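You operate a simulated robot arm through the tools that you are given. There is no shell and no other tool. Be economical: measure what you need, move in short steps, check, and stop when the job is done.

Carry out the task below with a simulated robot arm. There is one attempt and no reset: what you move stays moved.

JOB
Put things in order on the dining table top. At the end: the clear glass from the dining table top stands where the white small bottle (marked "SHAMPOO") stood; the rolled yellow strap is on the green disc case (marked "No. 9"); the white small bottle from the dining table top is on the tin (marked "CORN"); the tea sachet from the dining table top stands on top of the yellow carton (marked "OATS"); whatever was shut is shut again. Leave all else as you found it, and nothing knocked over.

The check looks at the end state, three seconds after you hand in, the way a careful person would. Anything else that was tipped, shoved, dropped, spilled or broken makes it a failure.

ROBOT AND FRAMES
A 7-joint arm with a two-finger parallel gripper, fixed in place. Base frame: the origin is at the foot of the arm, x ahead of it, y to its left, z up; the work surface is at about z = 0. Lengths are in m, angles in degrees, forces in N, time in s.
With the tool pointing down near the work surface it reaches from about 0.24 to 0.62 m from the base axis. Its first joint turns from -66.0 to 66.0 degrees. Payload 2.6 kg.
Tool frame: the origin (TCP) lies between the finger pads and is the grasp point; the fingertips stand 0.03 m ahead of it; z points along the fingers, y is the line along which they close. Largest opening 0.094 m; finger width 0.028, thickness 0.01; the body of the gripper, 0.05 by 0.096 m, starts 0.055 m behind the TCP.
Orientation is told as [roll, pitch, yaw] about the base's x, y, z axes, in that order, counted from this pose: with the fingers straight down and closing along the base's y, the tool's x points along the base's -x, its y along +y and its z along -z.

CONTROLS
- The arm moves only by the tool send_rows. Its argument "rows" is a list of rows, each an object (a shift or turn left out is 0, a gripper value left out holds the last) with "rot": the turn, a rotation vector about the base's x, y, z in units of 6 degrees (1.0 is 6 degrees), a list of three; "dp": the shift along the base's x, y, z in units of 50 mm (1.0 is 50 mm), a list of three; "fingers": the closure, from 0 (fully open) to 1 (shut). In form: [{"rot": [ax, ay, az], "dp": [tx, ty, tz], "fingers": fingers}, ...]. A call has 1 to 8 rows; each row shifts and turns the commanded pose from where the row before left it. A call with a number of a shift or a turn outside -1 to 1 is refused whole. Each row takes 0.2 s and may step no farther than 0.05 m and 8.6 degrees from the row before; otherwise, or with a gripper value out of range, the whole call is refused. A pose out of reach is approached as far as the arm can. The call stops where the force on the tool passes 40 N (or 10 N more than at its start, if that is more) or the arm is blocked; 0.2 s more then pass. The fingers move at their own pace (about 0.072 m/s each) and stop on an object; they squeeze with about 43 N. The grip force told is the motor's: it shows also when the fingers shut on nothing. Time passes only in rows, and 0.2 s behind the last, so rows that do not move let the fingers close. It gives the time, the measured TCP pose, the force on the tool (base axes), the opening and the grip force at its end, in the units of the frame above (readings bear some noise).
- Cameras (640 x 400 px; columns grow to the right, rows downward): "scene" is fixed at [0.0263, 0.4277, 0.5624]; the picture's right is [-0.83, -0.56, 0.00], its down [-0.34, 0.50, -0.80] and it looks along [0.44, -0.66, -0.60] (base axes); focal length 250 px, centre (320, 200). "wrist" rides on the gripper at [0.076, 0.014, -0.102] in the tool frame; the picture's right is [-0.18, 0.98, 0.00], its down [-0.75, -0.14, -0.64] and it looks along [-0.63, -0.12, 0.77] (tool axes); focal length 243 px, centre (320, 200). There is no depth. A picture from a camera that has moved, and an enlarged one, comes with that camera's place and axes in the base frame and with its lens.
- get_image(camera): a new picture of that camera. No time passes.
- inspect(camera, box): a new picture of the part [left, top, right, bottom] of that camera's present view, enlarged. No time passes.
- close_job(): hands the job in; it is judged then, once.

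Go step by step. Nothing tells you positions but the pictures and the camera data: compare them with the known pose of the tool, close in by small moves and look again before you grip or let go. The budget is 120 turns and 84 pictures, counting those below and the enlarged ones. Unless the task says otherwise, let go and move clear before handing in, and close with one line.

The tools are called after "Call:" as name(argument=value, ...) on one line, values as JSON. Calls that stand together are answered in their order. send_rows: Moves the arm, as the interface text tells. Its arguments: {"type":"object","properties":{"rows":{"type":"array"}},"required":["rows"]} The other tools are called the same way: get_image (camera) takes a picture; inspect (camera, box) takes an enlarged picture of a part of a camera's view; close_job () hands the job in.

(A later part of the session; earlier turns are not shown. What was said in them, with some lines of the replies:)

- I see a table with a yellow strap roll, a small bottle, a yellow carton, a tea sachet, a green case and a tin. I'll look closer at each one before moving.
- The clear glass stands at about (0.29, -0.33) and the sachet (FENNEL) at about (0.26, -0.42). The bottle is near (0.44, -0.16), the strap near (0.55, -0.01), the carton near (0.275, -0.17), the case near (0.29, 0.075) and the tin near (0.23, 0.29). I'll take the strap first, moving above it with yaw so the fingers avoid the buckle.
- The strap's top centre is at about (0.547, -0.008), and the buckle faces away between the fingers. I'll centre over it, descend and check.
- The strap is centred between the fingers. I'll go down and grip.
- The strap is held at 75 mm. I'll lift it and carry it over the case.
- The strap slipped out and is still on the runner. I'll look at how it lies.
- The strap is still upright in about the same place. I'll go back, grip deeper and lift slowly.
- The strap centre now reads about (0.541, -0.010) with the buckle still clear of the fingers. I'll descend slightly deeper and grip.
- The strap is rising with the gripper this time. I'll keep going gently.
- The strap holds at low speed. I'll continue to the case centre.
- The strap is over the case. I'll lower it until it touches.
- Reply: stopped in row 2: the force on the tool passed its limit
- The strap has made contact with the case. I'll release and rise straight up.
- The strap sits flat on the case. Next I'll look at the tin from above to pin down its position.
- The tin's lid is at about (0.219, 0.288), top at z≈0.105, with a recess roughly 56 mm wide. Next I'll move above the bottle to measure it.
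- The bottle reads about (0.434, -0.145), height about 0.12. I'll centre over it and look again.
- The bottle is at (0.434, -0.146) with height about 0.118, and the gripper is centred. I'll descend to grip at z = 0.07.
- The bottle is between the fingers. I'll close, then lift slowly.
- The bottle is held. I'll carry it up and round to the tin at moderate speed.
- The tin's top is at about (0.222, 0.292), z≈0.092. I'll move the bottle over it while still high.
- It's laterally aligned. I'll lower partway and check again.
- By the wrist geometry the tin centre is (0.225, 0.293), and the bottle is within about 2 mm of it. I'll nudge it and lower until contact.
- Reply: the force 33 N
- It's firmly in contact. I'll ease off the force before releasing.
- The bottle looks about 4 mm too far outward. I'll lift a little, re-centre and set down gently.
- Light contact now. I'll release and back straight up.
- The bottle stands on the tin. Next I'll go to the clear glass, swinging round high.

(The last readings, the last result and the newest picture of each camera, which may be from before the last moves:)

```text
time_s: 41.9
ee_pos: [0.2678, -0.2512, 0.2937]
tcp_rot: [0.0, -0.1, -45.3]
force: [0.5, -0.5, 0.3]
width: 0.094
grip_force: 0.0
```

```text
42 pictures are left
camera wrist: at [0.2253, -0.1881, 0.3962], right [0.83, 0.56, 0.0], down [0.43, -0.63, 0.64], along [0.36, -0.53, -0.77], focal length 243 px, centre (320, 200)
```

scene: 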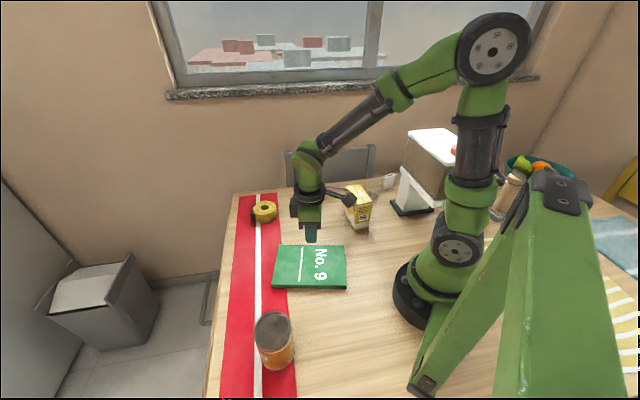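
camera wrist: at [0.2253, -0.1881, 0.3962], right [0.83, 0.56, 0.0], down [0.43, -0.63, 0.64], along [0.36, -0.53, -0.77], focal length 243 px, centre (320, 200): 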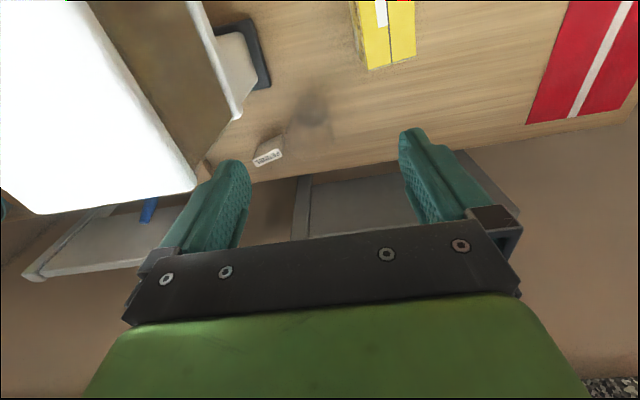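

Call:
inspect(camera="wrist", box=[230, 60, 390, 180])

Call:
inspect(camera="scene", box=[340, 110, 480, 230])

```text
3.33 times, centred on (310, 120) of wrist
camera zoom: at [0.2253, -0.1881, 0.3962], right [0.83, 0.56, 0.0], down [0.43, -0.63, 0.64], along [0.36, -0.53, -0.77], focal length 809 px, centre (353, 467)
```

zoom: 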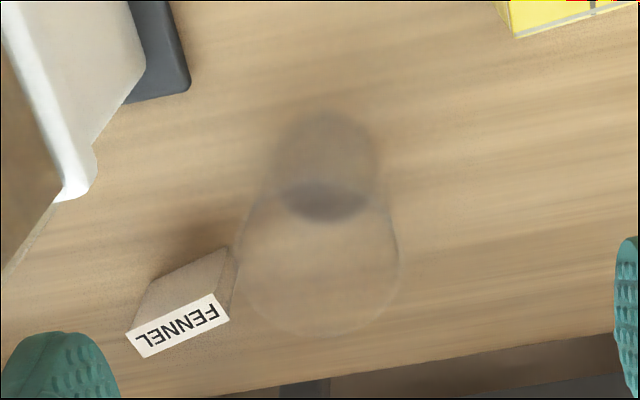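

```text
3.33 times, centred on (410, 170) of scene
camera zoom: at [0.0263, 0.4278, 0.5624], right [-0.83, -0.56, 0.0], down [-0.34, 0.5, -0.8], along [0.44, -0.66, -0.6], focal length 834 px, centre (20, 300)
```

zoom: 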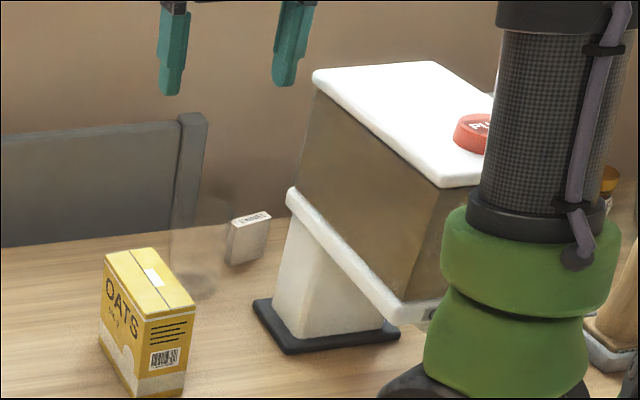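

The glass stands at about (0.2925, -0.3125), height about 0.10, rim about 0.065. The dispenser's near corner is around (0.21, -0.32), z≈0.265. I'll move above the glass and recheck.

Call:
send_rows(rows=[{"dp": [0.165, -0.41, -0.5], "rot": [0, 0, -0.27]}, {"dp": [0.165, -0.41, -0.5], "rot": [0, 0, -0.27]}, {"dp": [0.165, -0.41, -0.5], "rot": [0, 0, -0.27]}, {}])

Call:
get_image(camera="wrist")

Call:
get_image(camera="scene")

```text
time_s: 42.9
ee_pos: [0.2919, -0.3127, 0.2194]
tcp_rot: [-0.2, -0.1, -50.1]
force: [-0.3, 0.3, -0.8]
width: 0.0939
grip_force: 0.0
```

```text
39 pictures are left
camera wrist: at [0.2554, -0.2459, 0.321], right [0.87, 0.49, 0.0], down [0.37, -0.67, 0.64], along [0.32, -0.56, -0.77], focal length 243 px, centre (320, 200)
```

wrist: 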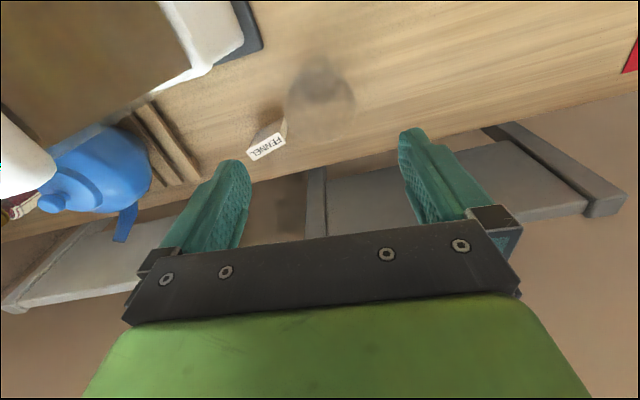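

```text
38 pictures are left
```

scene: 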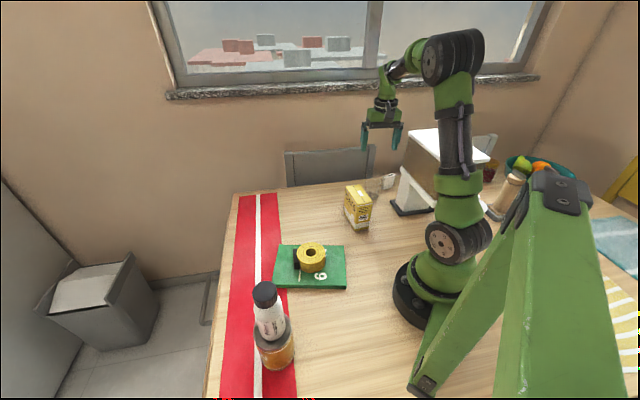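

Call:
inspect(camera="wrist", box=[230, 40, 390, 160])

```text
3.33 times, centred on (310, 100) of wrist
camera zoom: at [0.2554, -0.2459, 0.321], right [0.87, 0.49, 0.0], down [0.37, -0.67, 0.64], along [0.32, -0.56, -0.77], focal length 809 px, centre (353, 533)
```

zoom: 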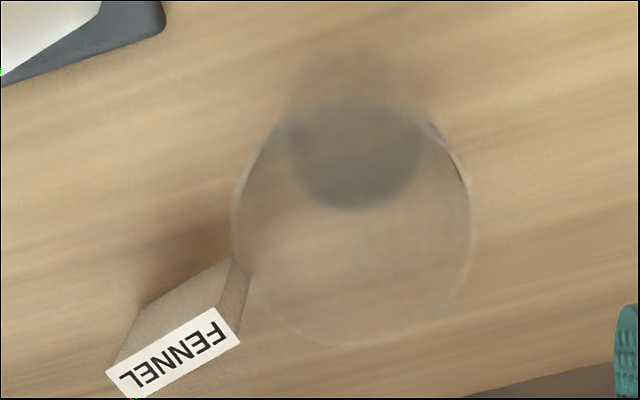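

The glass centre is (0.294, -0.312) with a rim of 65 mm. I'll turn a bit more to keep the finger off the sachet, narrow the opening slightly and descend.

Call:
send_rows(rows=[{"dp": [0.04, 0.01, -0.2], "rot": [0, 0, -1], "fingers": 0.1}, {"dp": [0, 0, -0.4], "rot": [0, 0, -1], "fingers": 0.1}, {"dp": [0, 0, -0.6]}, {"dp": [0, 0, -0.6]}, {}])

Call:
get_image(camera="wrist")

Call:
inspect(camera="scene", box=[330, 110, 450, 210])

```text
time_s: 44.1
ee_pos: [0.2914, -0.3122, 0.1299]
tcp_rot: [0.0, -0.2, -62.1]
force: [-0.6, 0.4, 0.5]
width: 0.0844
grip_force: 0.0
```

```text
36 pictures are left
camera wrist: at [0.2707, -0.2388, 0.2315], right [0.95, 0.3, 0.0], down [0.23, -0.73, 0.64], along [0.19, -0.61, -0.77], focal length 243 px, centre (320, 200)
```

wrist: 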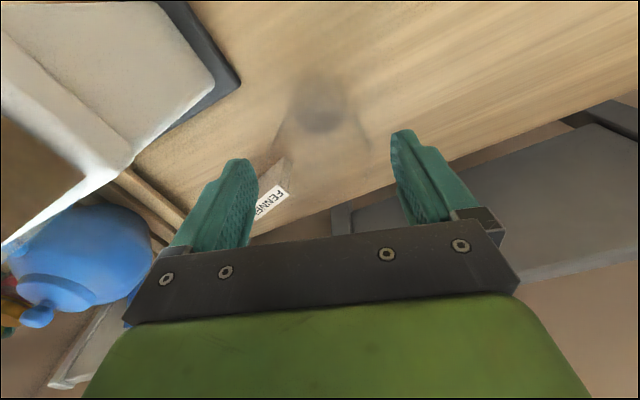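

```text
4.00 times, centred on (390, 160) of scene
camera zoom: at [0.0263, 0.4277, 0.5624], right [-0.83, -0.56, 0.0], down [-0.34, 0.5, -0.8], along [0.44, -0.66, -0.6], focal length 1001 px, centre (40, 360)
```

zoom: 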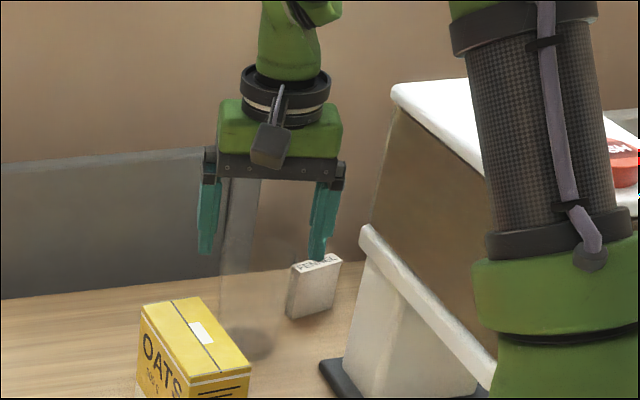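

Call:
inspect(camera="wrist", box=[220, 60, 440, 225])

```text
2.42 times, centred on (330, 142) of wrist
camera zoom: at [0.2707, -0.2388, 0.2315], right [0.95, 0.3, 0.0], down [0.23, -0.73, 0.64], along [0.19, -0.61, -0.77], focal length 588 px, centre (296, 339)
```

zoom: 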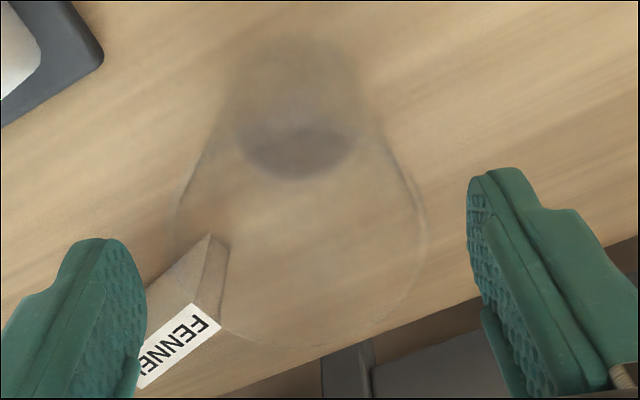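

The glass is centred between the fingers with about 8 mm of margin either side. I'll descend and close.

Call:
send_rows(rows=[{"dp": [0, 0, -0.5]}, {"dp": [0, 0, -0.5]}, {"dp": [0, 0, -0.36]}, {}])

Call:
inspect(camera="wrist", box=[200, 60, 440, 240])

Call:
inspect(camera="scene", box=[350, 90, 470, 210])

```text
time_s: 45.1
ee_pos: [0.2938, -0.3125, 0.0604]
tcp_rot: [-0.1, -0.2, -62.0]
force: [0.3, 0.3, -0.4]
width: 0.0846
grip_force: 0.1
```

```text
2.22 times, centred on (320, 150) of wrist
camera zoom: at [0.2716, -0.2393, 0.1631], right [0.95, 0.3, 0.0], down [0.23, -0.73, 0.64], along [0.19, -0.61, -0.77], focal length 539 px, centre (320, 311)
```

zoom: 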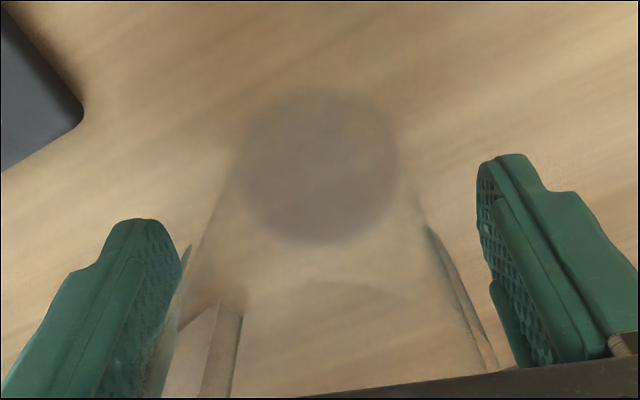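

```text
3.33 times, centred on (410, 150) of scene
camera zoom: at [0.0263, 0.4277, 0.5624], right [-0.83, -0.56, 0.0], down [-0.34, 0.5, -0.8], along [0.44, -0.66, -0.6], focal length 834 px, centre (20, 367)
```

zoom: 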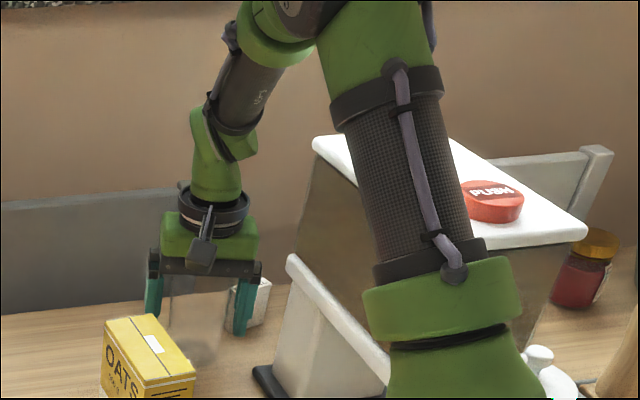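

The left finger looks closer to the glass than the right one. I'll shift about 4 mm left before closing.

Call:
send_rows(rows=[{"dp": [-0.07, -0.038, 0]}, {}])

Call:
inspect(camera="wrist", box=[200, 60, 440, 240])

```text
time_s: 45.7
ee_pos: [0.2884, -0.3139, 0.0611]
tcp_rot: [-0.1, -0.2, -62.0]
force: [-0.5, -0.2, -0.2]
width: 0.0845
grip_force: 0.0
```

```text
2.22 times, centred on (320, 150) of wrist
camera zoom: at [0.268, -0.2412, 0.1633], right [0.95, 0.3, 0.0], down [0.23, -0.73, 0.64], along [0.19, -0.61, -0.77], focal length 539 px, centre (320, 311)
```

zoom: 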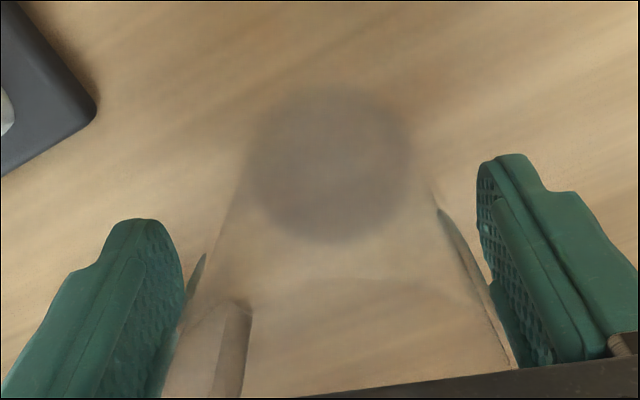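

It's symmetric now. I'll close, then lift slowly.

Call:
send_rows(rows=[{"fingers": 0.2}, {"fingers": 0.3}, {"fingers": 1}, {"fingers": 1}, {"fingers": 1}])

Call:
send_rows(rows=[{"dp": [0, 0, 0.1]}, {"dp": [0, 0, 0.15]}, {"dp": [0, 0, 0.2]}, {"dp": [0, 0, 0.2]}, {}])

Call:
inspect(camera="scene", box=[340, 110, 440, 210])

```text
time_s: 46.9
ee_pos: [0.29, -0.3146, 0.0628]
tcp_rot: [-0.1, -0.1, -62.1]
force: [0.8, 0.3, 2.8]
width: 0.0675
grip_force: 43.0
```

```text
time_s: 48.1
ee_pos: [0.2887, -0.3144, 0.0927]
tcp_rot: [-0.1, -0.1, -61.9]
force: [0.4, 0.2, -1.5]
width: 0.0676
grip_force: 42.6
```

```text
4.00 times, centred on (390, 160) of scene
camera zoom: at [0.0263, 0.4277, 0.5624], right [-0.83, -0.56, 0.0], down [-0.34, 0.5, -0.8], along [0.44, -0.66, -0.6], focal length 1001 px, centre (40, 360)
```

zoom: 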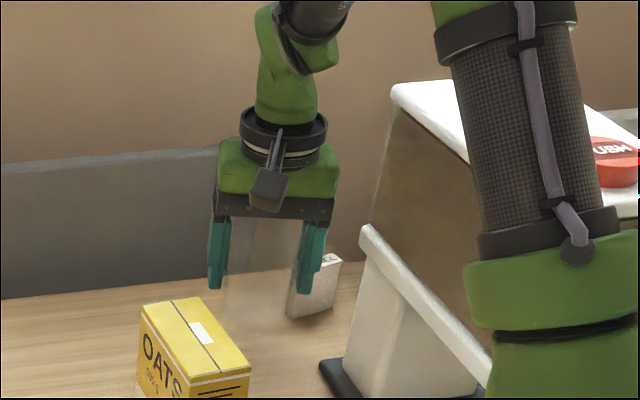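

The glass is held. I'll lift it clear of the carton and carry it to the bottle's old spot at (0.4335, -0.1455).

Call:
send_rows(rows=[{"dp": [0, 0, 0.3]}, {"dp": [0, 0, 0.4]}, {"dp": [0, 0, 0.4]}, {"dp": [0, 0, 0.4]}, {"dp": [0.1, 0.1, 0.3], "rot": [0, 0, 0.4]}, {"dp": [0.25, 0.29, 0], "rot": [0, 0, 0.6]}])

Call:
send_rows(rows=[{"dp": [0.35, 0.41, 0], "rot": [0, 0, 0.8]}, {"dp": [0.4, 0.47, 0], "rot": [0, 0, 0.8]}, {"dp": [0.4, 0.47, 0], "rot": [0, 0, 0.8]}, {"dp": [0.4, 0.47, 0], "rot": [0, 0, 0.8]}, {"dp": [0.4, 0.47, 0], "rot": [0, 0, 0.8]}, {"dp": [0.3, 0.35, 0], "rot": [0, 0, 0.8]}, {"dp": [0.25, 0.3, 0], "rot": [0, 0, 0.8]}, {}])

Call:
get_image(camera="wrist")

```text
time_s: 49.5
ee_pos: [0.307, -0.2954, 0.184]
tcp_rot: [-0.1, -0.1, -56.0]
force: [0.0, 0.1, -1.5]
width: 0.0673
grip_force: 42.9
```

```text
time_s: 51.3
ee_pos: [0.4323, -0.1473, 0.1842]
tcp_rot: [-0.1, -0.1, -22.3]
force: [0.8, 0.4, -3.0]
width: 0.0675
grip_force: 42.9
```

```text
29 pictures are left
camera wrist: at [0.3686, -0.106, 0.286], right [0.54, 0.84, 0.0], down [0.64, -0.42, 0.64], along [0.54, -0.35, -0.77], focal length 243 px, centre (320, 200)
```

wrist: 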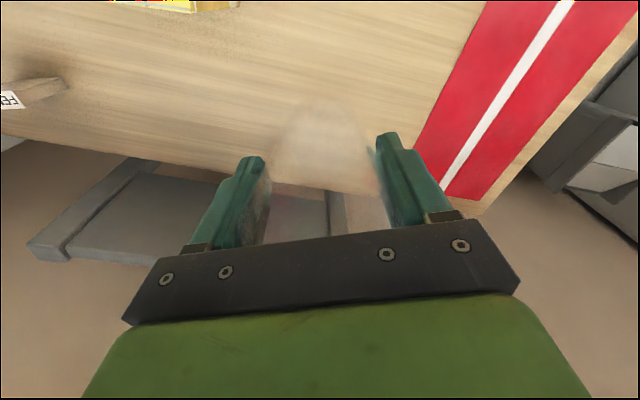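

I'm over the spot and will lower slowly.

Call:
send_rows(rows=[{"dp": [0.01, 0.02, -0.3]}, {"dp": [0, 0, -0.4]}, {"dp": [0, 0, -0.4]}, {"dp": [0, 0, -0.4]}, {"dp": [0, 0, -0.4]}, {"dp": [0, 0, -0.25]}, {"dp": [0, 0, -0.1]}, {}])

Call:
send_rows(rows=[{"dp": [0, 0, -0.06]}, {}, {}])

Call:
inspect(camera="scene", box=[270, 140, 370, 220])

```text
time_s: 53.1
ee_pos: [0.4317, -0.1465, 0.0702]
tcp_rot: [0.0, -0.1, -22.5]
force: [0.1, 0.4, -2.6]
width: 0.0676
grip_force: 43.2
```

```text
time_s: 53.9
ee_pos: [0.4334, -0.1468, 0.0675]
tcp_rot: [-0.1, -0.2, -22.4]
force: [-0.3, -0.2, -1.9]
width: 0.0676
grip_force: 42.7
```

```text
5.00 times, centred on (320, 180) of scene
camera zoom: at [0.0263, 0.4277, 0.5624], right [-0.83, -0.56, 0.0], down [-0.34, 0.5, -0.8], along [0.44, -0.66, -0.6], focal length 1251 px, centre (320, 300)
```

zoom: 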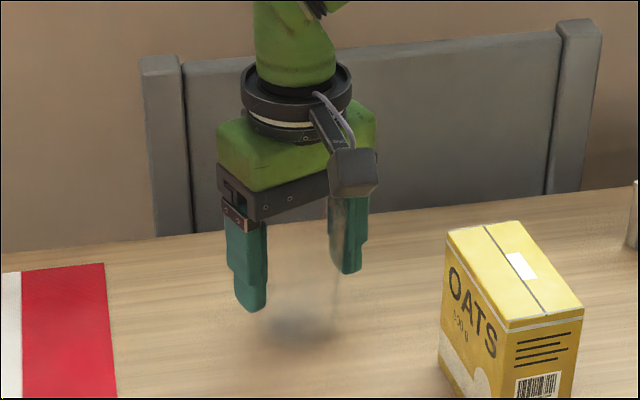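

Call:
send_rows(rows=[{"dp": [0, 0, -0.06]}, {}, {}])

Call:
send_rows(rows=[{"dp": [0, 0, -0.04]}, {}, {}])

```text
time_s: 54.7
ee_pos: [0.4314, -0.1473, 0.0657]
tcp_rot: [-0.2, -0.2, -22.4]
force: [-0.4, -0.1, -1.2]
width: 0.0676
grip_force: 42.8
```

```text
time_s: 55.5
ee_pos: [0.4311, -0.1469, 0.0636]
tcp_rot: [0.0, -0.1, -22.4]
force: [1.0, -0.2, -2.1]
width: 0.0675
grip_force: 43.0
```

Call:
send_rows(rows=[{"dp": [0, 0, -0.04]}, {}, {}])

Call:
send_rows(rows=[{"dp": [0, 0, -0.03]}, {}, {}])

```text
time_s: 56.3
ee_pos: [0.4325, -0.1468, 0.0617]
tcp_rot: [0.0, -0.1, -22.5]
force: [-0.1, 0.5, -0.1]
width: 0.0675
grip_force: 42.9
```

```text
time_s: 57.1
ee_pos: [0.433, -0.1462, 0.0601]
tcp_rot: [-0.2, -0.3, -22.4]
force: [-1.6, 5.9, 18.0]
width: 0.0678
grip_force: 42.8
```

The glass has touched the table. I'll ease up 1 mm, release slowly and rise.

Call:
send_rows(rows=[{"dp": [0, 0, 0.02]}, {}, {"fingers": 0.2}, {"fingers": 0.1}, {"fingers": 0.0}, {"dp": [0, 0, 0.2]}, {"dp": [0, 0, 0.5]}, {"dp": [0, 0, 0.7]}])

Call:
send_rows(rows=[{"dp": [0, 0, 0.8]}, {"dp": [0, 0, 0.8]}, {}])

Call:
inspect(camera="scene", box=[270, 140, 370, 220])

Call:
get_image(camera="wrist")

```text
time_s: 58.9
ee_pos: [0.4318, -0.1455, 0.1326]
tcp_rot: [-0.2, 0.0, -22.4]
force: [0.6, 0.1, -1.1]
width: 0.094
grip_force: 0.1
```

```text
time_s: 59.7
ee_pos: [0.4326, -0.146, 0.2117]
tcp_rot: [-0.1, -0.1, -22.4]
force: [-0.1, 0.1, -0.4]
width: 0.0939
grip_force: 0.2
```

```text
5.00 times, centred on (320, 180) of scene
camera zoom: at [0.0263, 0.4278, 0.5624], right [-0.83, -0.56, 0.0], down [-0.34, 0.5, -0.8], along [0.44, -0.66, -0.6], focal length 1251 px, centre (320, 300)
```

zoom: 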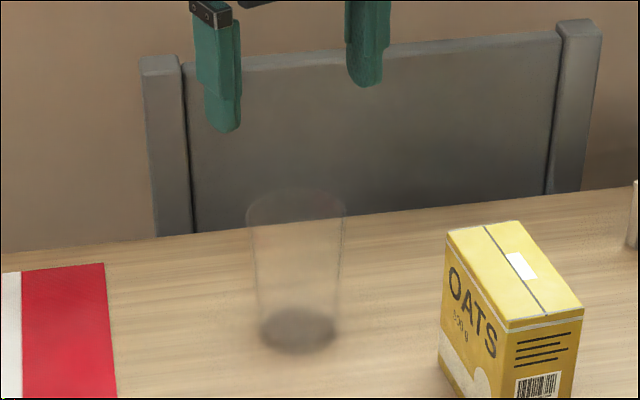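

```text
26 pictures are left
camera wrist: at [0.369, -0.1047, 0.3134], right [0.55, 0.84, 0.0], down [0.64, -0.42, 0.64], along [0.54, -0.35, -0.77], focal length 243 px, centre (320, 200)
```

wrist: 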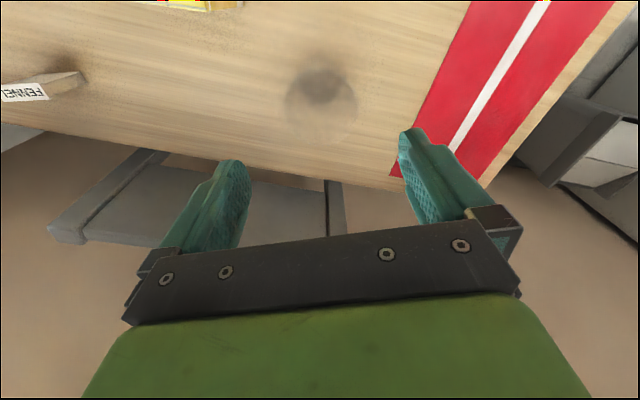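

The glass stands on the bottle's old spot. Next is the sachet at about (0.270, -0.400), roughly 50 x 15 x 53 mm. It sits behind the dispenser corner, so I'll yaw to about -123° at a safe point, then approach with the hand tilted away from the dispenser.

Call:
send_rows(rows=[{"dp": [-0.128, -0.18, 0.1], "rot": [0, 0, -1]}, {"dp": [-0.128, -0.18, 0.1], "rot": [0, 0, -1]}, {"dp": [-0.128, -0.18, 0.1], "rot": [0, 0, -1]}, {"dp": [-0.128, -0.18, 0.1], "rot": [0, 0, -1]}, {"dp": [-0.128, -0.18, 0.1], "rot": [0, 0, -1]}, {"dp": [-0.128, -0.18, 0.1], "rot": [0, 0, -1]}, {"dp": [-0.128, -0.18, 0.1], "rot": [0, 0, -1]}, {"dp": [-0.128, -0.18, 0.1], "rot": [0, 0, -1]}])

Call:
send_rows(rows=[{"dp": [-0.128, -0.18, 0], "rot": [0, 0, -1]}, {"dp": [-0.128, -0.18, 0], "rot": [0, 0, -1]}, {"dp": [-0.128, -0.18, 0], "rot": [0, 0, -1]}, {"dp": [-0.128, -0.18, 0], "rot": [0, 0, -1]}, {"dp": [-0.128, -0.18, 0], "rot": [0, 0, -1]}, {"dp": [-0.128, -0.18, 0], "rot": [0, 0, -1]}, {"dp": [-0.128, -0.18, 0], "rot": [0, 0, -1]}, {"dp": [-0.128, -0.18, 0], "rot": [0, 0, -1]}])

Call:
send_rows(rows=[{"rot": [0, 0, -0.77]}, {}])

Call:
get_image(camera="wrist")

Call:
get_image(camera="scene")

```text
time_s: 61.5
ee_pos: [0.3792, -0.2188, 0.25]
tcp_rot: [-0.1, -0.2, -70.6]
force: [0.6, -0.3, 0.1]
width: 0.0939
grip_force: 0.0
```

```text
time_s: 63.3
ee_pos: [0.3295, -0.2914, 0.2507]
tcp_rot: [0.0, -0.2, -118.6]
force: [-0.1, 0.4, 1.4]
width: 0.0937
grip_force: 0.1
```

```text
time_s: 63.9
ee_pos: [0.3302, -0.2899, 0.2496]
tcp_rot: [-0.1, 0.0, -123.2]
force: [0.2, -0.3, 0.0]
width: 0.0939
grip_force: 0.1
```

```text
25 pictures are left
camera wrist: at [0.3854, -0.2351, 0.3527], right [0.72, -0.69, 0.0], down [-0.53, -0.55, 0.64], along [-0.45, -0.46, -0.77], focal length 243 px, centre (320, 200)
```

wrist: 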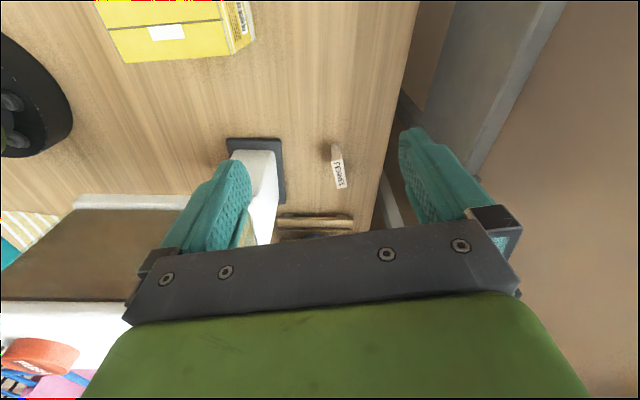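

```text
24 pictures are left
```

scene: 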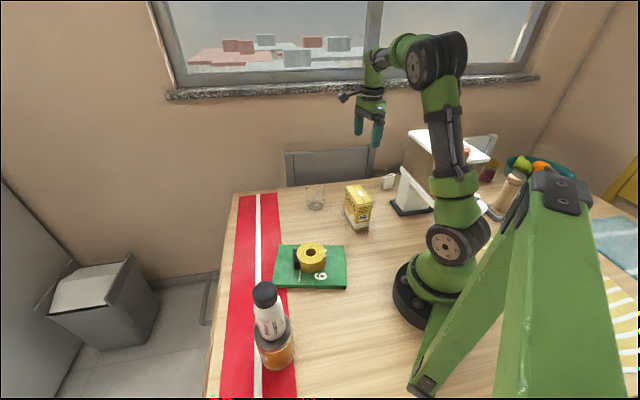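

Call:
inspect(camera="wrist", box=[280, 120, 400, 210])

```text
4.44 times, centred on (340, 165) of wrist
camera zoom: at [0.3854, -0.2351, 0.3527], right [0.72, -0.69, 0.0], down [-0.53, -0.55, 0.64], along [-0.45, -0.46, -0.77], focal length 1078 px, centre (231, 356)
```

zoom: 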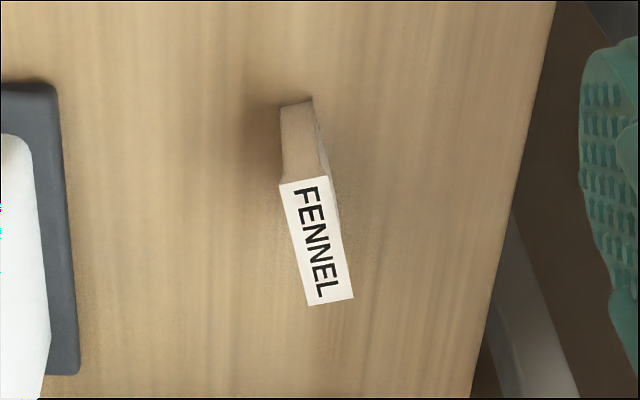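

The sachet centre is about (0.266, -0.399) with the long axis at about 59°. I'll tilt the hand 25° about the closing axis and check clearances.

Call:
send_rows(rows=[{"rot": [0, 0, 0.4]}, {"rot": [-0.717, 0.425, 0]}, {"rot": [-0.717, 0.425, 0]}, {"rot": [-0.717, 0.425, 0]}, {"rot": [-0.717, 0.425, 0]}, {"rot": [-0.717, 0.425, 0]}, {}])

Call:
send_rows(rows=[{"dp": [-0.32, -0.55, -0.4]}, {"dp": [-0.32, -0.55, -0.4]}, {"dp": [-0.32, -0.55, -0.4]}, {"dp": [-0.32, -0.55, -0.4]}, {}])

Call:
get_image(camera="scene")

Call:
get_image(camera="wrist")

```text
time_s: 65.5
ee_pos: [0.3301, -0.2911, 0.2519]
tcp_rot: [0.0, -25.3, -120.9]
force: [-0.6, 0.5, -0.5]
width: 0.0938
grip_force: 0.1
```

```text
time_s: 66.7
ee_pos: [0.2659, -0.4023, 0.1708]
tcp_rot: [-0.1, -25.1, -120.7]
force: [0.0, 0.7, 0.1]
width: 0.0942
grip_force: 0.0
```

```text
22 pictures are left
```

scene: 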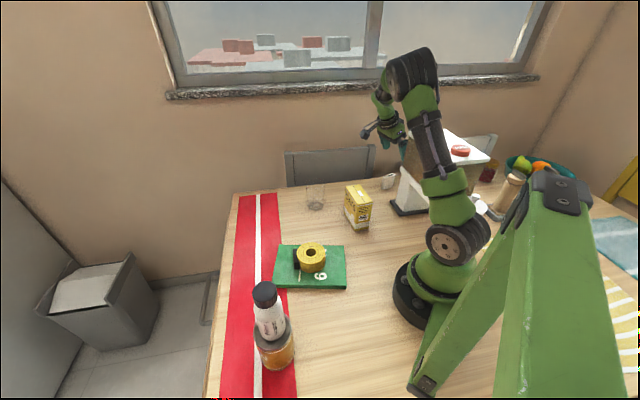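

```text
21 pictures are left
camera wrist: at [0.3365, -0.3125, 0.2307], right [0.76, -0.65, 0.08], down [-0.33, -0.28, 0.9], along [-0.56, -0.71, -0.43], focal length 243 px, centre (320, 200)
```

wrist: 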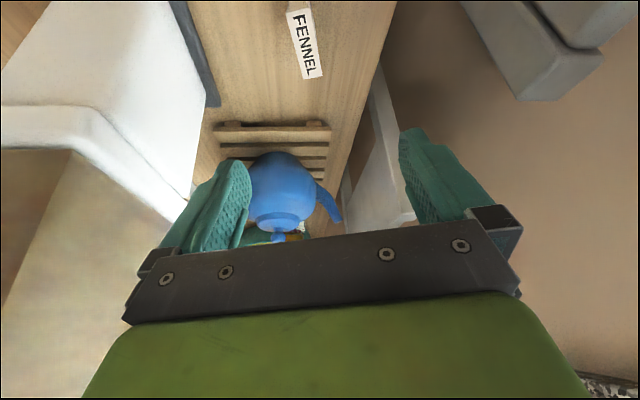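

I'm aligned across the sachet's thickness. I'll descend partway and check against the dispenser and sachet.

Call:
send_rows(rows=[{"dp": [0.04, 0.08, -0.45]}, {"dp": [0, 0, -0.45]}, {"dp": [0, 0, -0.4]}, {}])

Call:
get_image(camera="wrist")

Call:
inspect(camera="scene", box=[340, 40, 500, 220])

```text
time_s: 67.7
ee_pos: [0.2691, -0.3987, 0.1053]
tcp_rot: [0.0, -25.1, -120.7]
force: [-0.3, 0.1, -0.6]
width: 0.0941
grip_force: 0.0
```

```text
20 pictures are left
camera wrist: at [0.3395, -0.3088, 0.1653], right [0.76, -0.65, 0.08], down [-0.33, -0.28, 0.9], along [-0.56, -0.71, -0.43], focal length 243 px, centre (320, 200)
```

wrist: 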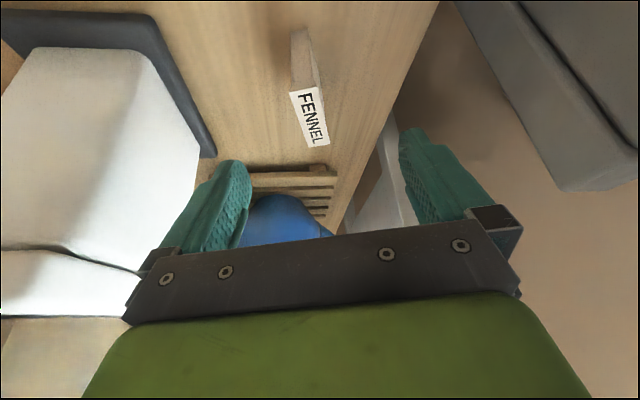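

```text
2.22 times, centred on (420, 130) of scene
camera zoom: at [0.0263, 0.4277, 0.5624], right [-0.83, -0.56, 0.0], down [-0.34, 0.5, -0.8], along [0.44, -0.66, -0.6], focal length 556 px, centre (98, 356)
```

zoom: 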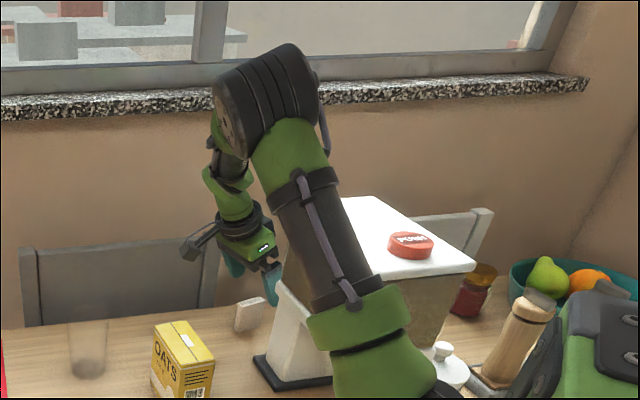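

Arm and hand are clear of the dispenser. I'll shift slightly and descend to the grip height.

Call:
send_rows(rows=[{"dp": [-0.03, 0.02, -0.4]}, {"dp": [0, 0, -0.4]}, {"dp": [0, 0, -0.36]}, {}])

Call:
get_image(camera="wrist")

Call:
inspect(camera="scene", box=[340, 80, 480, 220])

```text
time_s: 68.7
ee_pos: [0.2669, -0.396, 0.0478]
tcp_rot: [-0.1, -25.1, -120.7]
force: [0.3, 0.1, 0.7]
width: 0.0941
grip_force: 0.1
```

```text
18 pictures are left
camera wrist: at [0.3375, -0.307, 0.1079], right [0.76, -0.65, 0.08], down [-0.33, -0.28, 0.9], along [-0.56, -0.71, -0.43], focal length 243 px, centre (320, 200)
```

wrist: 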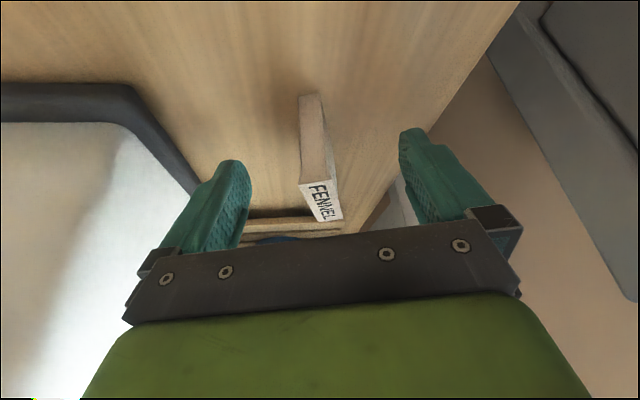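

```text
2.86 times, centred on (410, 150) of scene
camera zoom: at [0.0263, 0.4277, 0.5624], right [-0.83, -0.56, 0.0], down [-0.34, 0.5, -0.8], along [0.44, -0.66, -0.6], focal length 715 px, centre (63, 343)
```

zoom: 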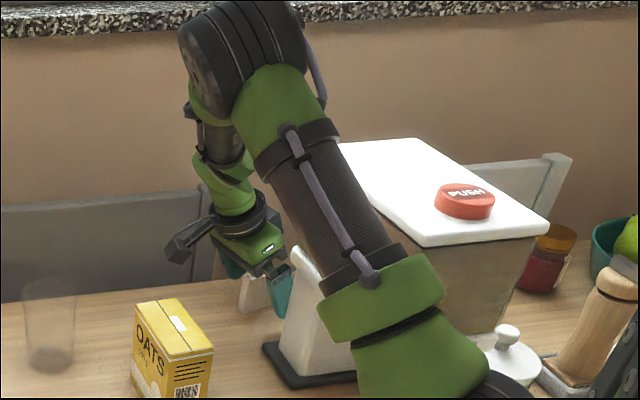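

The sachet is centred between the fingers. I'll close and lift slowly.

Call:
send_rows(rows=[{"fingers": 0.5}, {"fingers": 0.7}, {"fingers": 1}, {"fingers": 1}, {"fingers": 1}, {"fingers": 1}])

Call:
send_rows(rows=[{"dp": [0, 0, 0.1]}, {"dp": [0, 0, 0.15]}, {"dp": [0, 0, 0.2]}, {"dp": [0, 0, 0.3]}, {"dp": [0, 0, 0.3]}, {}])

Call:
get_image(camera="wrist")

```text
time_s: 70.1
ee_pos: [0.2667, -0.3954, 0.0477]
tcp_rot: [-0.2, -25.0, -120.7]
force: [0.1, -0.4, -0.4]
width: 0.0184
grip_force: 42.9
```

```text
time_s: 71.5
ee_pos: [0.2665, -0.3964, 0.1009]
tcp_rot: [-0.1, -25.1, -120.7]
force: [0.3, -0.5, -1.0]
width: 0.0185
grip_force: 43.2
```

```text
16 pictures are left
camera wrist: at [0.3373, -0.3075, 0.1609], right [0.76, -0.65, 0.08], down [-0.33, -0.28, 0.9], along [-0.56, -0.71, -0.43], focal length 243 px, centre (320, 200)
```

wrist: 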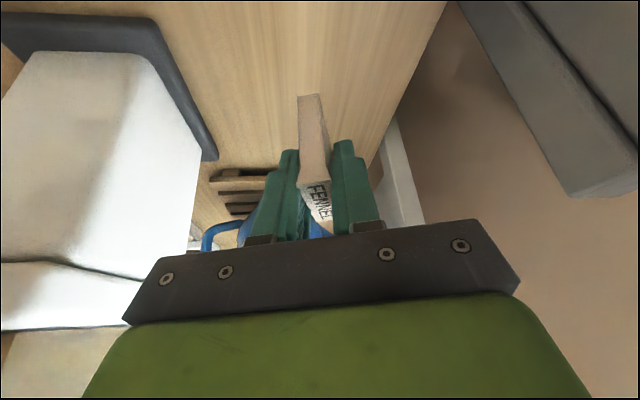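

The sachet is held upright while the hand is tilted, so I'll keep that tilt. I'll lift away from the dispenser corner, then swing over the carton.

Call:
send_rows(rows=[{"dp": [0.16, 0.1, 0.25]}, {"dp": [0.16, 0.1, 0.25]}, {"dp": [0.16, 0.1, 0.25]}, {"dp": [0.16, 0.1, 0.25]}, {"dp": [0.16, 0.1, 0.25]}, {"dp": [0.16, 0.1, 0.25]}, {"dp": [0.16, 0.1, 0.25]}, {"dp": [0.16, 0.1, 0.25]}])

Call:
send_rows(rows=[{"dp": [0, 0.4, 0], "rot": [0, 0, 0.5]}, {"dp": [0, 0.45, 0], "rot": [0, 0, 0.6]}, {"dp": [0, 0.45, 0], "rot": [0, 0, 0.7]}, {"dp": [0, 0.45, 0], "rot": [0, 0, 0.8]}, {"dp": [-0.2, 0.4, 0], "rot": [0, 0, 0.9]}, {"dp": [-0.2, 0.35, 0], "rot": [0, 0, 1]}, {"dp": [-0.2, 0.3, 0], "rot": [0, 0, 1]}, {"dp": [-0.2, 0.2, 0], "rot": [0, 0, 1]}])

Call:
get_image(camera="wrist")

Call:
get_image(camera="scene")

```text
time_s: 73.3
ee_pos: [0.3313, -0.3559, 0.2]
tcp_rot: [0.0, -25.1, -120.7]
force: [-0.2, 0.1, -0.7]
width: 0.0185
grip_force: 43.3
```

```text
time_s: 75.1
ee_pos: [0.291, -0.206, 0.199]
tcp_rot: [0.0, -25.1, -81.6]
force: [-0.7, 0.1, -0.3]
width: 0.0183
grip_force: 42.7
```

```text
15 pictures are left
camera wrist: at [0.2897, -0.0934, 0.2603], right [1.0, -0.02, 0.08], down [-0.08, -0.43, 0.9], along [0.01, -0.9, -0.43], focal length 243 px, centre (320, 200)
```

wrist: 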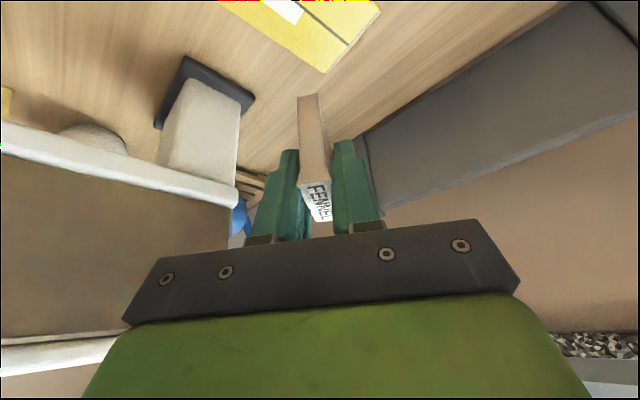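

```text
14 pictures are left
```

scene: 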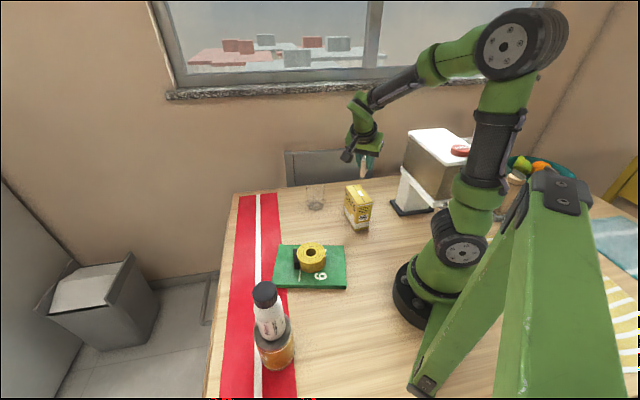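

From several wrist views the carton's top centre is about (0.282, -0.161), z≈0.11, with its long axis at about -37°. I'll move the sachet over it.

Call:
send_rows(rows=[{"dp": [-0.045, 0.225, 0], "rot": [0, 0, 0.9]}, {"dp": [-0.045, 0.225, 0], "rot": [0, 0, 0.9]}, {"dp": [-0.045, 0.225, 0], "rot": [0, 0, 0.9]}, {"dp": [-0.045, 0.225, 0], "rot": [0, 0, 0.9]}, {}])

Call:
get_image(camera="wrist")

Call:
inspect(camera="scene", box=[310, 120, 430, 240])

```text
time_s: 76.3
ee_pos: [0.2818, -0.1614, 0.2004]
tcp_rot: [0.0, -25.1, -60.0]
force: [-0.1, 0.1, 0.0]
width: 0.0184
grip_force: 43.3
```

```text
13 pictures are left
camera wrist: at [0.2393, -0.0575, 0.2602], right [0.93, 0.35, 0.08], down [0.08, -0.42, 0.9], along [0.35, -0.84, -0.43], focal length 243 px, centre (320, 200)
```

wrist: 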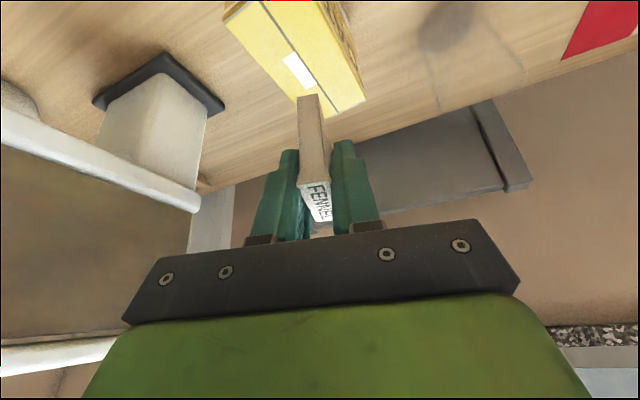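

```text
3.33 times, centred on (370, 180) of scene
camera zoom: at [0.0263, 0.4278, 0.5624], right [-0.83, -0.56, 0.0], down [-0.34, 0.5, -0.8], along [0.44, -0.66, -0.6], focal length 834 px, centre (153, 267)
```

zoom: 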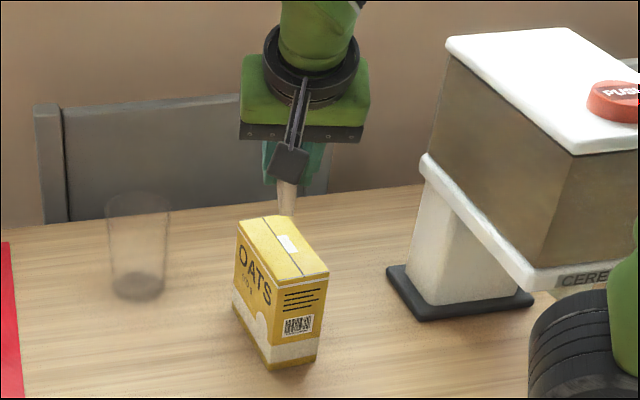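

The sachet is nearly centred. I'll nudge it and lower close to the carton top.

Call:
send_rows(rows=[{"dp": [-0.06, 0.1, -0.2]}, {"dp": [0, 0, -0.25]}, {"dp": [0, 0, -0.15]}, {}])

Call:
inspect(camera="scene", box=[330, 150, 400, 220])

Call:
get_image(camera="wrist")

```text
time_s: 77.3
ee_pos: [0.2788, -0.1564, 0.1697]
tcp_rot: [-0.1, -25.1, -60.2]
force: [0.4, -0.2, -1.5]
width: 0.0184
grip_force: 43.0
```

```text
5.71 times, centred on (365, 185) of scene
camera zoom: at [0.0263, 0.4277, 0.5624], right [-0.83, -0.56, 0.0], down [-0.34, 0.5, -0.8], along [0.44, -0.66, -0.6], focal length 1430 px, centre (63, 286)
```

zoom: 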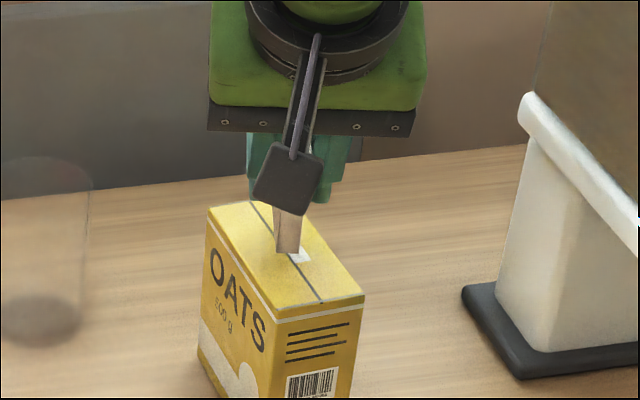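

```text
10 pictures are left
camera wrist: at [0.2361, -0.0526, 0.23], right [0.94, 0.35, 0.08], down [0.08, -0.43, 0.9], along [0.34, -0.84, -0.43], focal length 243 px, centre (320, 200)
```

wrist: 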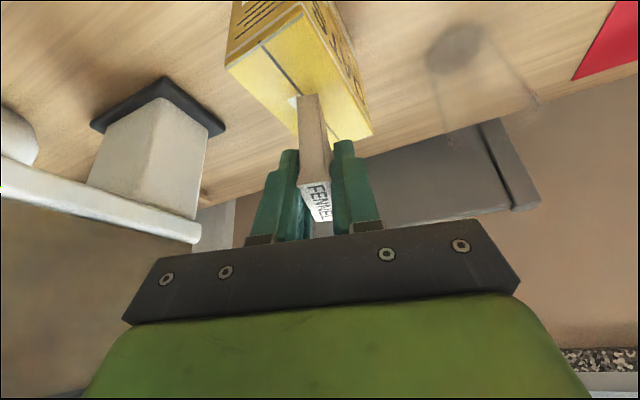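

The alignment looks good. I'll lower in small steps until contact.

Call:
send_rows(rows=[{"dp": [0, 0, -0.08]}, {"dp": [0, 0, -0.04]}, {}, {}])

Call:
send_rows(rows=[{"dp": [0, 0, -0.04]}, {}, {}])

```text
time_s: 78.3
ee_pos: [0.2786, -0.1563, 0.1643]
tcp_rot: [0.0, -25.1, -60.1]
force: [0.1, 0.5, -0.1]
width: 0.0185
grip_force: 43.3
```

```text
time_s: 79.1
ee_pos: [0.2791, -0.1571, 0.1624]
tcp_rot: [-0.1, -25.1, -60.1]
force: [0.9, 1.0, 1.3]
width: 0.0186
grip_force: 43.6
```

Call:
send_rows(rows=[{"dp": [0, 0, -0.03]}, {}, {}])

Call:
inspect(camera="scene", box=[330, 150, 400, 220])

```text
time_s: 79.9
ee_pos: [0.2788, -0.1571, 0.1612]
tcp_rot: [-0.1, -25.0, -60.1]
force: [-0.7, 0.6, -1.3]
width: 0.0183
grip_force: 43.1
```

```text
5.71 times, centred on (365, 185) of scene
camera zoom: at [0.0263, 0.4277, 0.5624], right [-0.83, -0.56, 0.0], down [-0.34, 0.5, -0.8], along [0.44, -0.66, -0.6], focal length 1430 px, centre (63, 286)
```

zoom: 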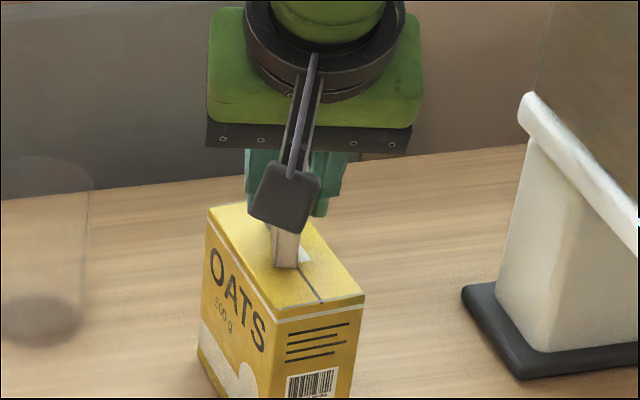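

Call:
send_rows(rows=[{"dp": [0, 0, -0.03]}, {}, {}])

Call:
send_rows(rows=[{"dp": [0, 0, -0.03]}, {}, {}])

```text
time_s: 80.7
ee_pos: [0.2785, -0.1553, 0.1597]
tcp_rot: [-0.1, -25.1, -60.2]
force: [0.8, 0.1, 0.3]
width: 0.0183
grip_force: 43.3
```

```text
time_s: 81.5
ee_pos: [0.2795, -0.1563, 0.1579]
tcp_rot: [-0.1, -25.1, -60.2]
force: [-0.2, -0.2, 0.0]
width: 0.0187
grip_force: 42.8
```

Call:
send_rows(rows=[{"dp": [0, 0, -0.03]}, {}, {}])

Call:
send_rows(rows=[{"dp": [0, 0, -0.02]}, {}, {}])

```text
time_s: 82.3
ee_pos: [0.2814, -0.1567, 0.1569]
tcp_rot: [0.1, -25.3, -60.1]
force: [-0.6, 0.7, 15.4]
width: 0.0184
grip_force: 42.7
```

```text
time_s: 83.1
ee_pos: [0.2807, -0.1565, 0.1572]
tcp_rot: [0.0, -25.4, -60.0]
force: [-0.2, 0.1, 31.5]
width: 0.0182
grip_force: 42.6
```

It's on the carton. I'll ease off, open slowly and rise straight up.

Call:
send_rows(rows=[{"dp": [0, 0, 0.04]}, {}])

Call:
send_rows(rows=[{"fingers": 0.7}, {"fingers": 0.55}, {"fingers": 0.4}, {}, {"dp": [0, 0, 0.2]}, {"dp": [0, 0, 0.4]}, {"dp": [0, 0, 0.6]}, {"dp": [0, 0, 0.6]}])

Call:
inspect(camera="scene", box=[320, 140, 410, 230])

```text
time_s: 83.7
ee_pos: [0.2782, -0.1558, 0.157]
tcp_rot: [-0.1, -25.1, -60.1]
force: [2.8, -1.7, 11.1]
width: 0.0185
grip_force: 42.9
```

```text
time_s: 85.5
ee_pos: [0.2786, -0.1552, 0.2475]
tcp_rot: [-0.1, -25.1, -60.0]
force: [-0.3, 0.4, 1.1]
width: 0.0562
grip_force: 0.0
```

```text
4.44 times, centred on (365, 185) of scene
camera zoom: at [0.0263, 0.4277, 0.5624], right [-0.83, -0.56, 0.0], down [-0.34, 0.5, -0.8], along [0.44, -0.66, -0.6], focal length 1112 px, centre (120, 267)
```

zoom: 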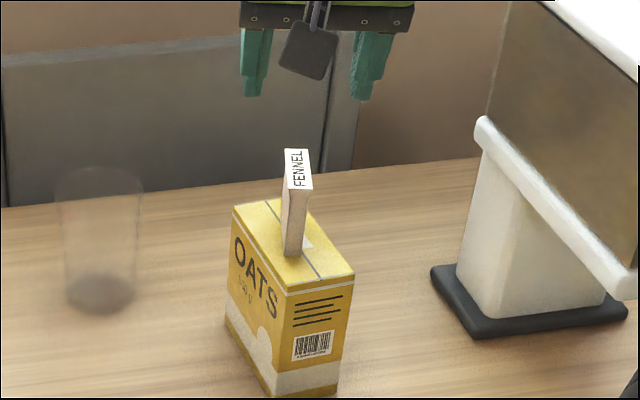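

The sachet stands on the carton. I'll move clear and check the whole scene.

Call:
send_rows(rows=[{"dp": [0, 0, 0.6]}, {"dp": [0, 0, 0.6]}, {"dp": [0.3, 0.3, 0.4]}, {"dp": [0.3, 0.4, 0.2]}, {"dp": [0.3, 0.4, 0]}, {"dp": [0, 0.4, 0]}])

Call:
get_image(camera="scene")

Call:
inspect(camera="scene", box=[220, 150, 420, 380])

```text
time_s: 86.9
ee_pos: [0.3235, -0.0805, 0.3371]
tcp_rot: [-0.1, -25.0, -60.2]
force: [0.0, 0.1, 0.5]
width: 0.0565
grip_force: 0.0
```

```text
7 pictures are left
```

scene: 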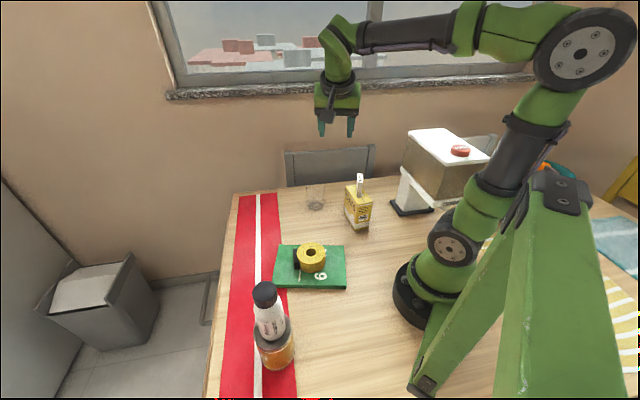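

```text
1.74 times, centred on (320, 265) of scene
camera zoom: at [0.0263, 0.4277, 0.5624], right [-0.83, -0.56, 0.0], down [-0.34, 0.5, -0.8], along [0.44, -0.66, -0.6], focal length 435 px, centre (320, 87)
```

zoom: 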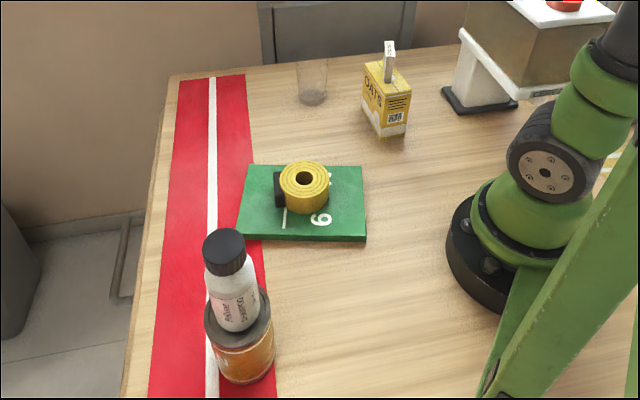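

All four items are in place and standing, the gripper is clear, and I opened nothing, so I'm handing in.

Call:
close_job()

```text
The job is handed in.
```

The job is handed in. The strap is on the green case, the bottle on the tin, the glass on the bottle's old spot and the sachet upright on the carton; the strap slipped from the grip once early on but stayed upright on the runner.
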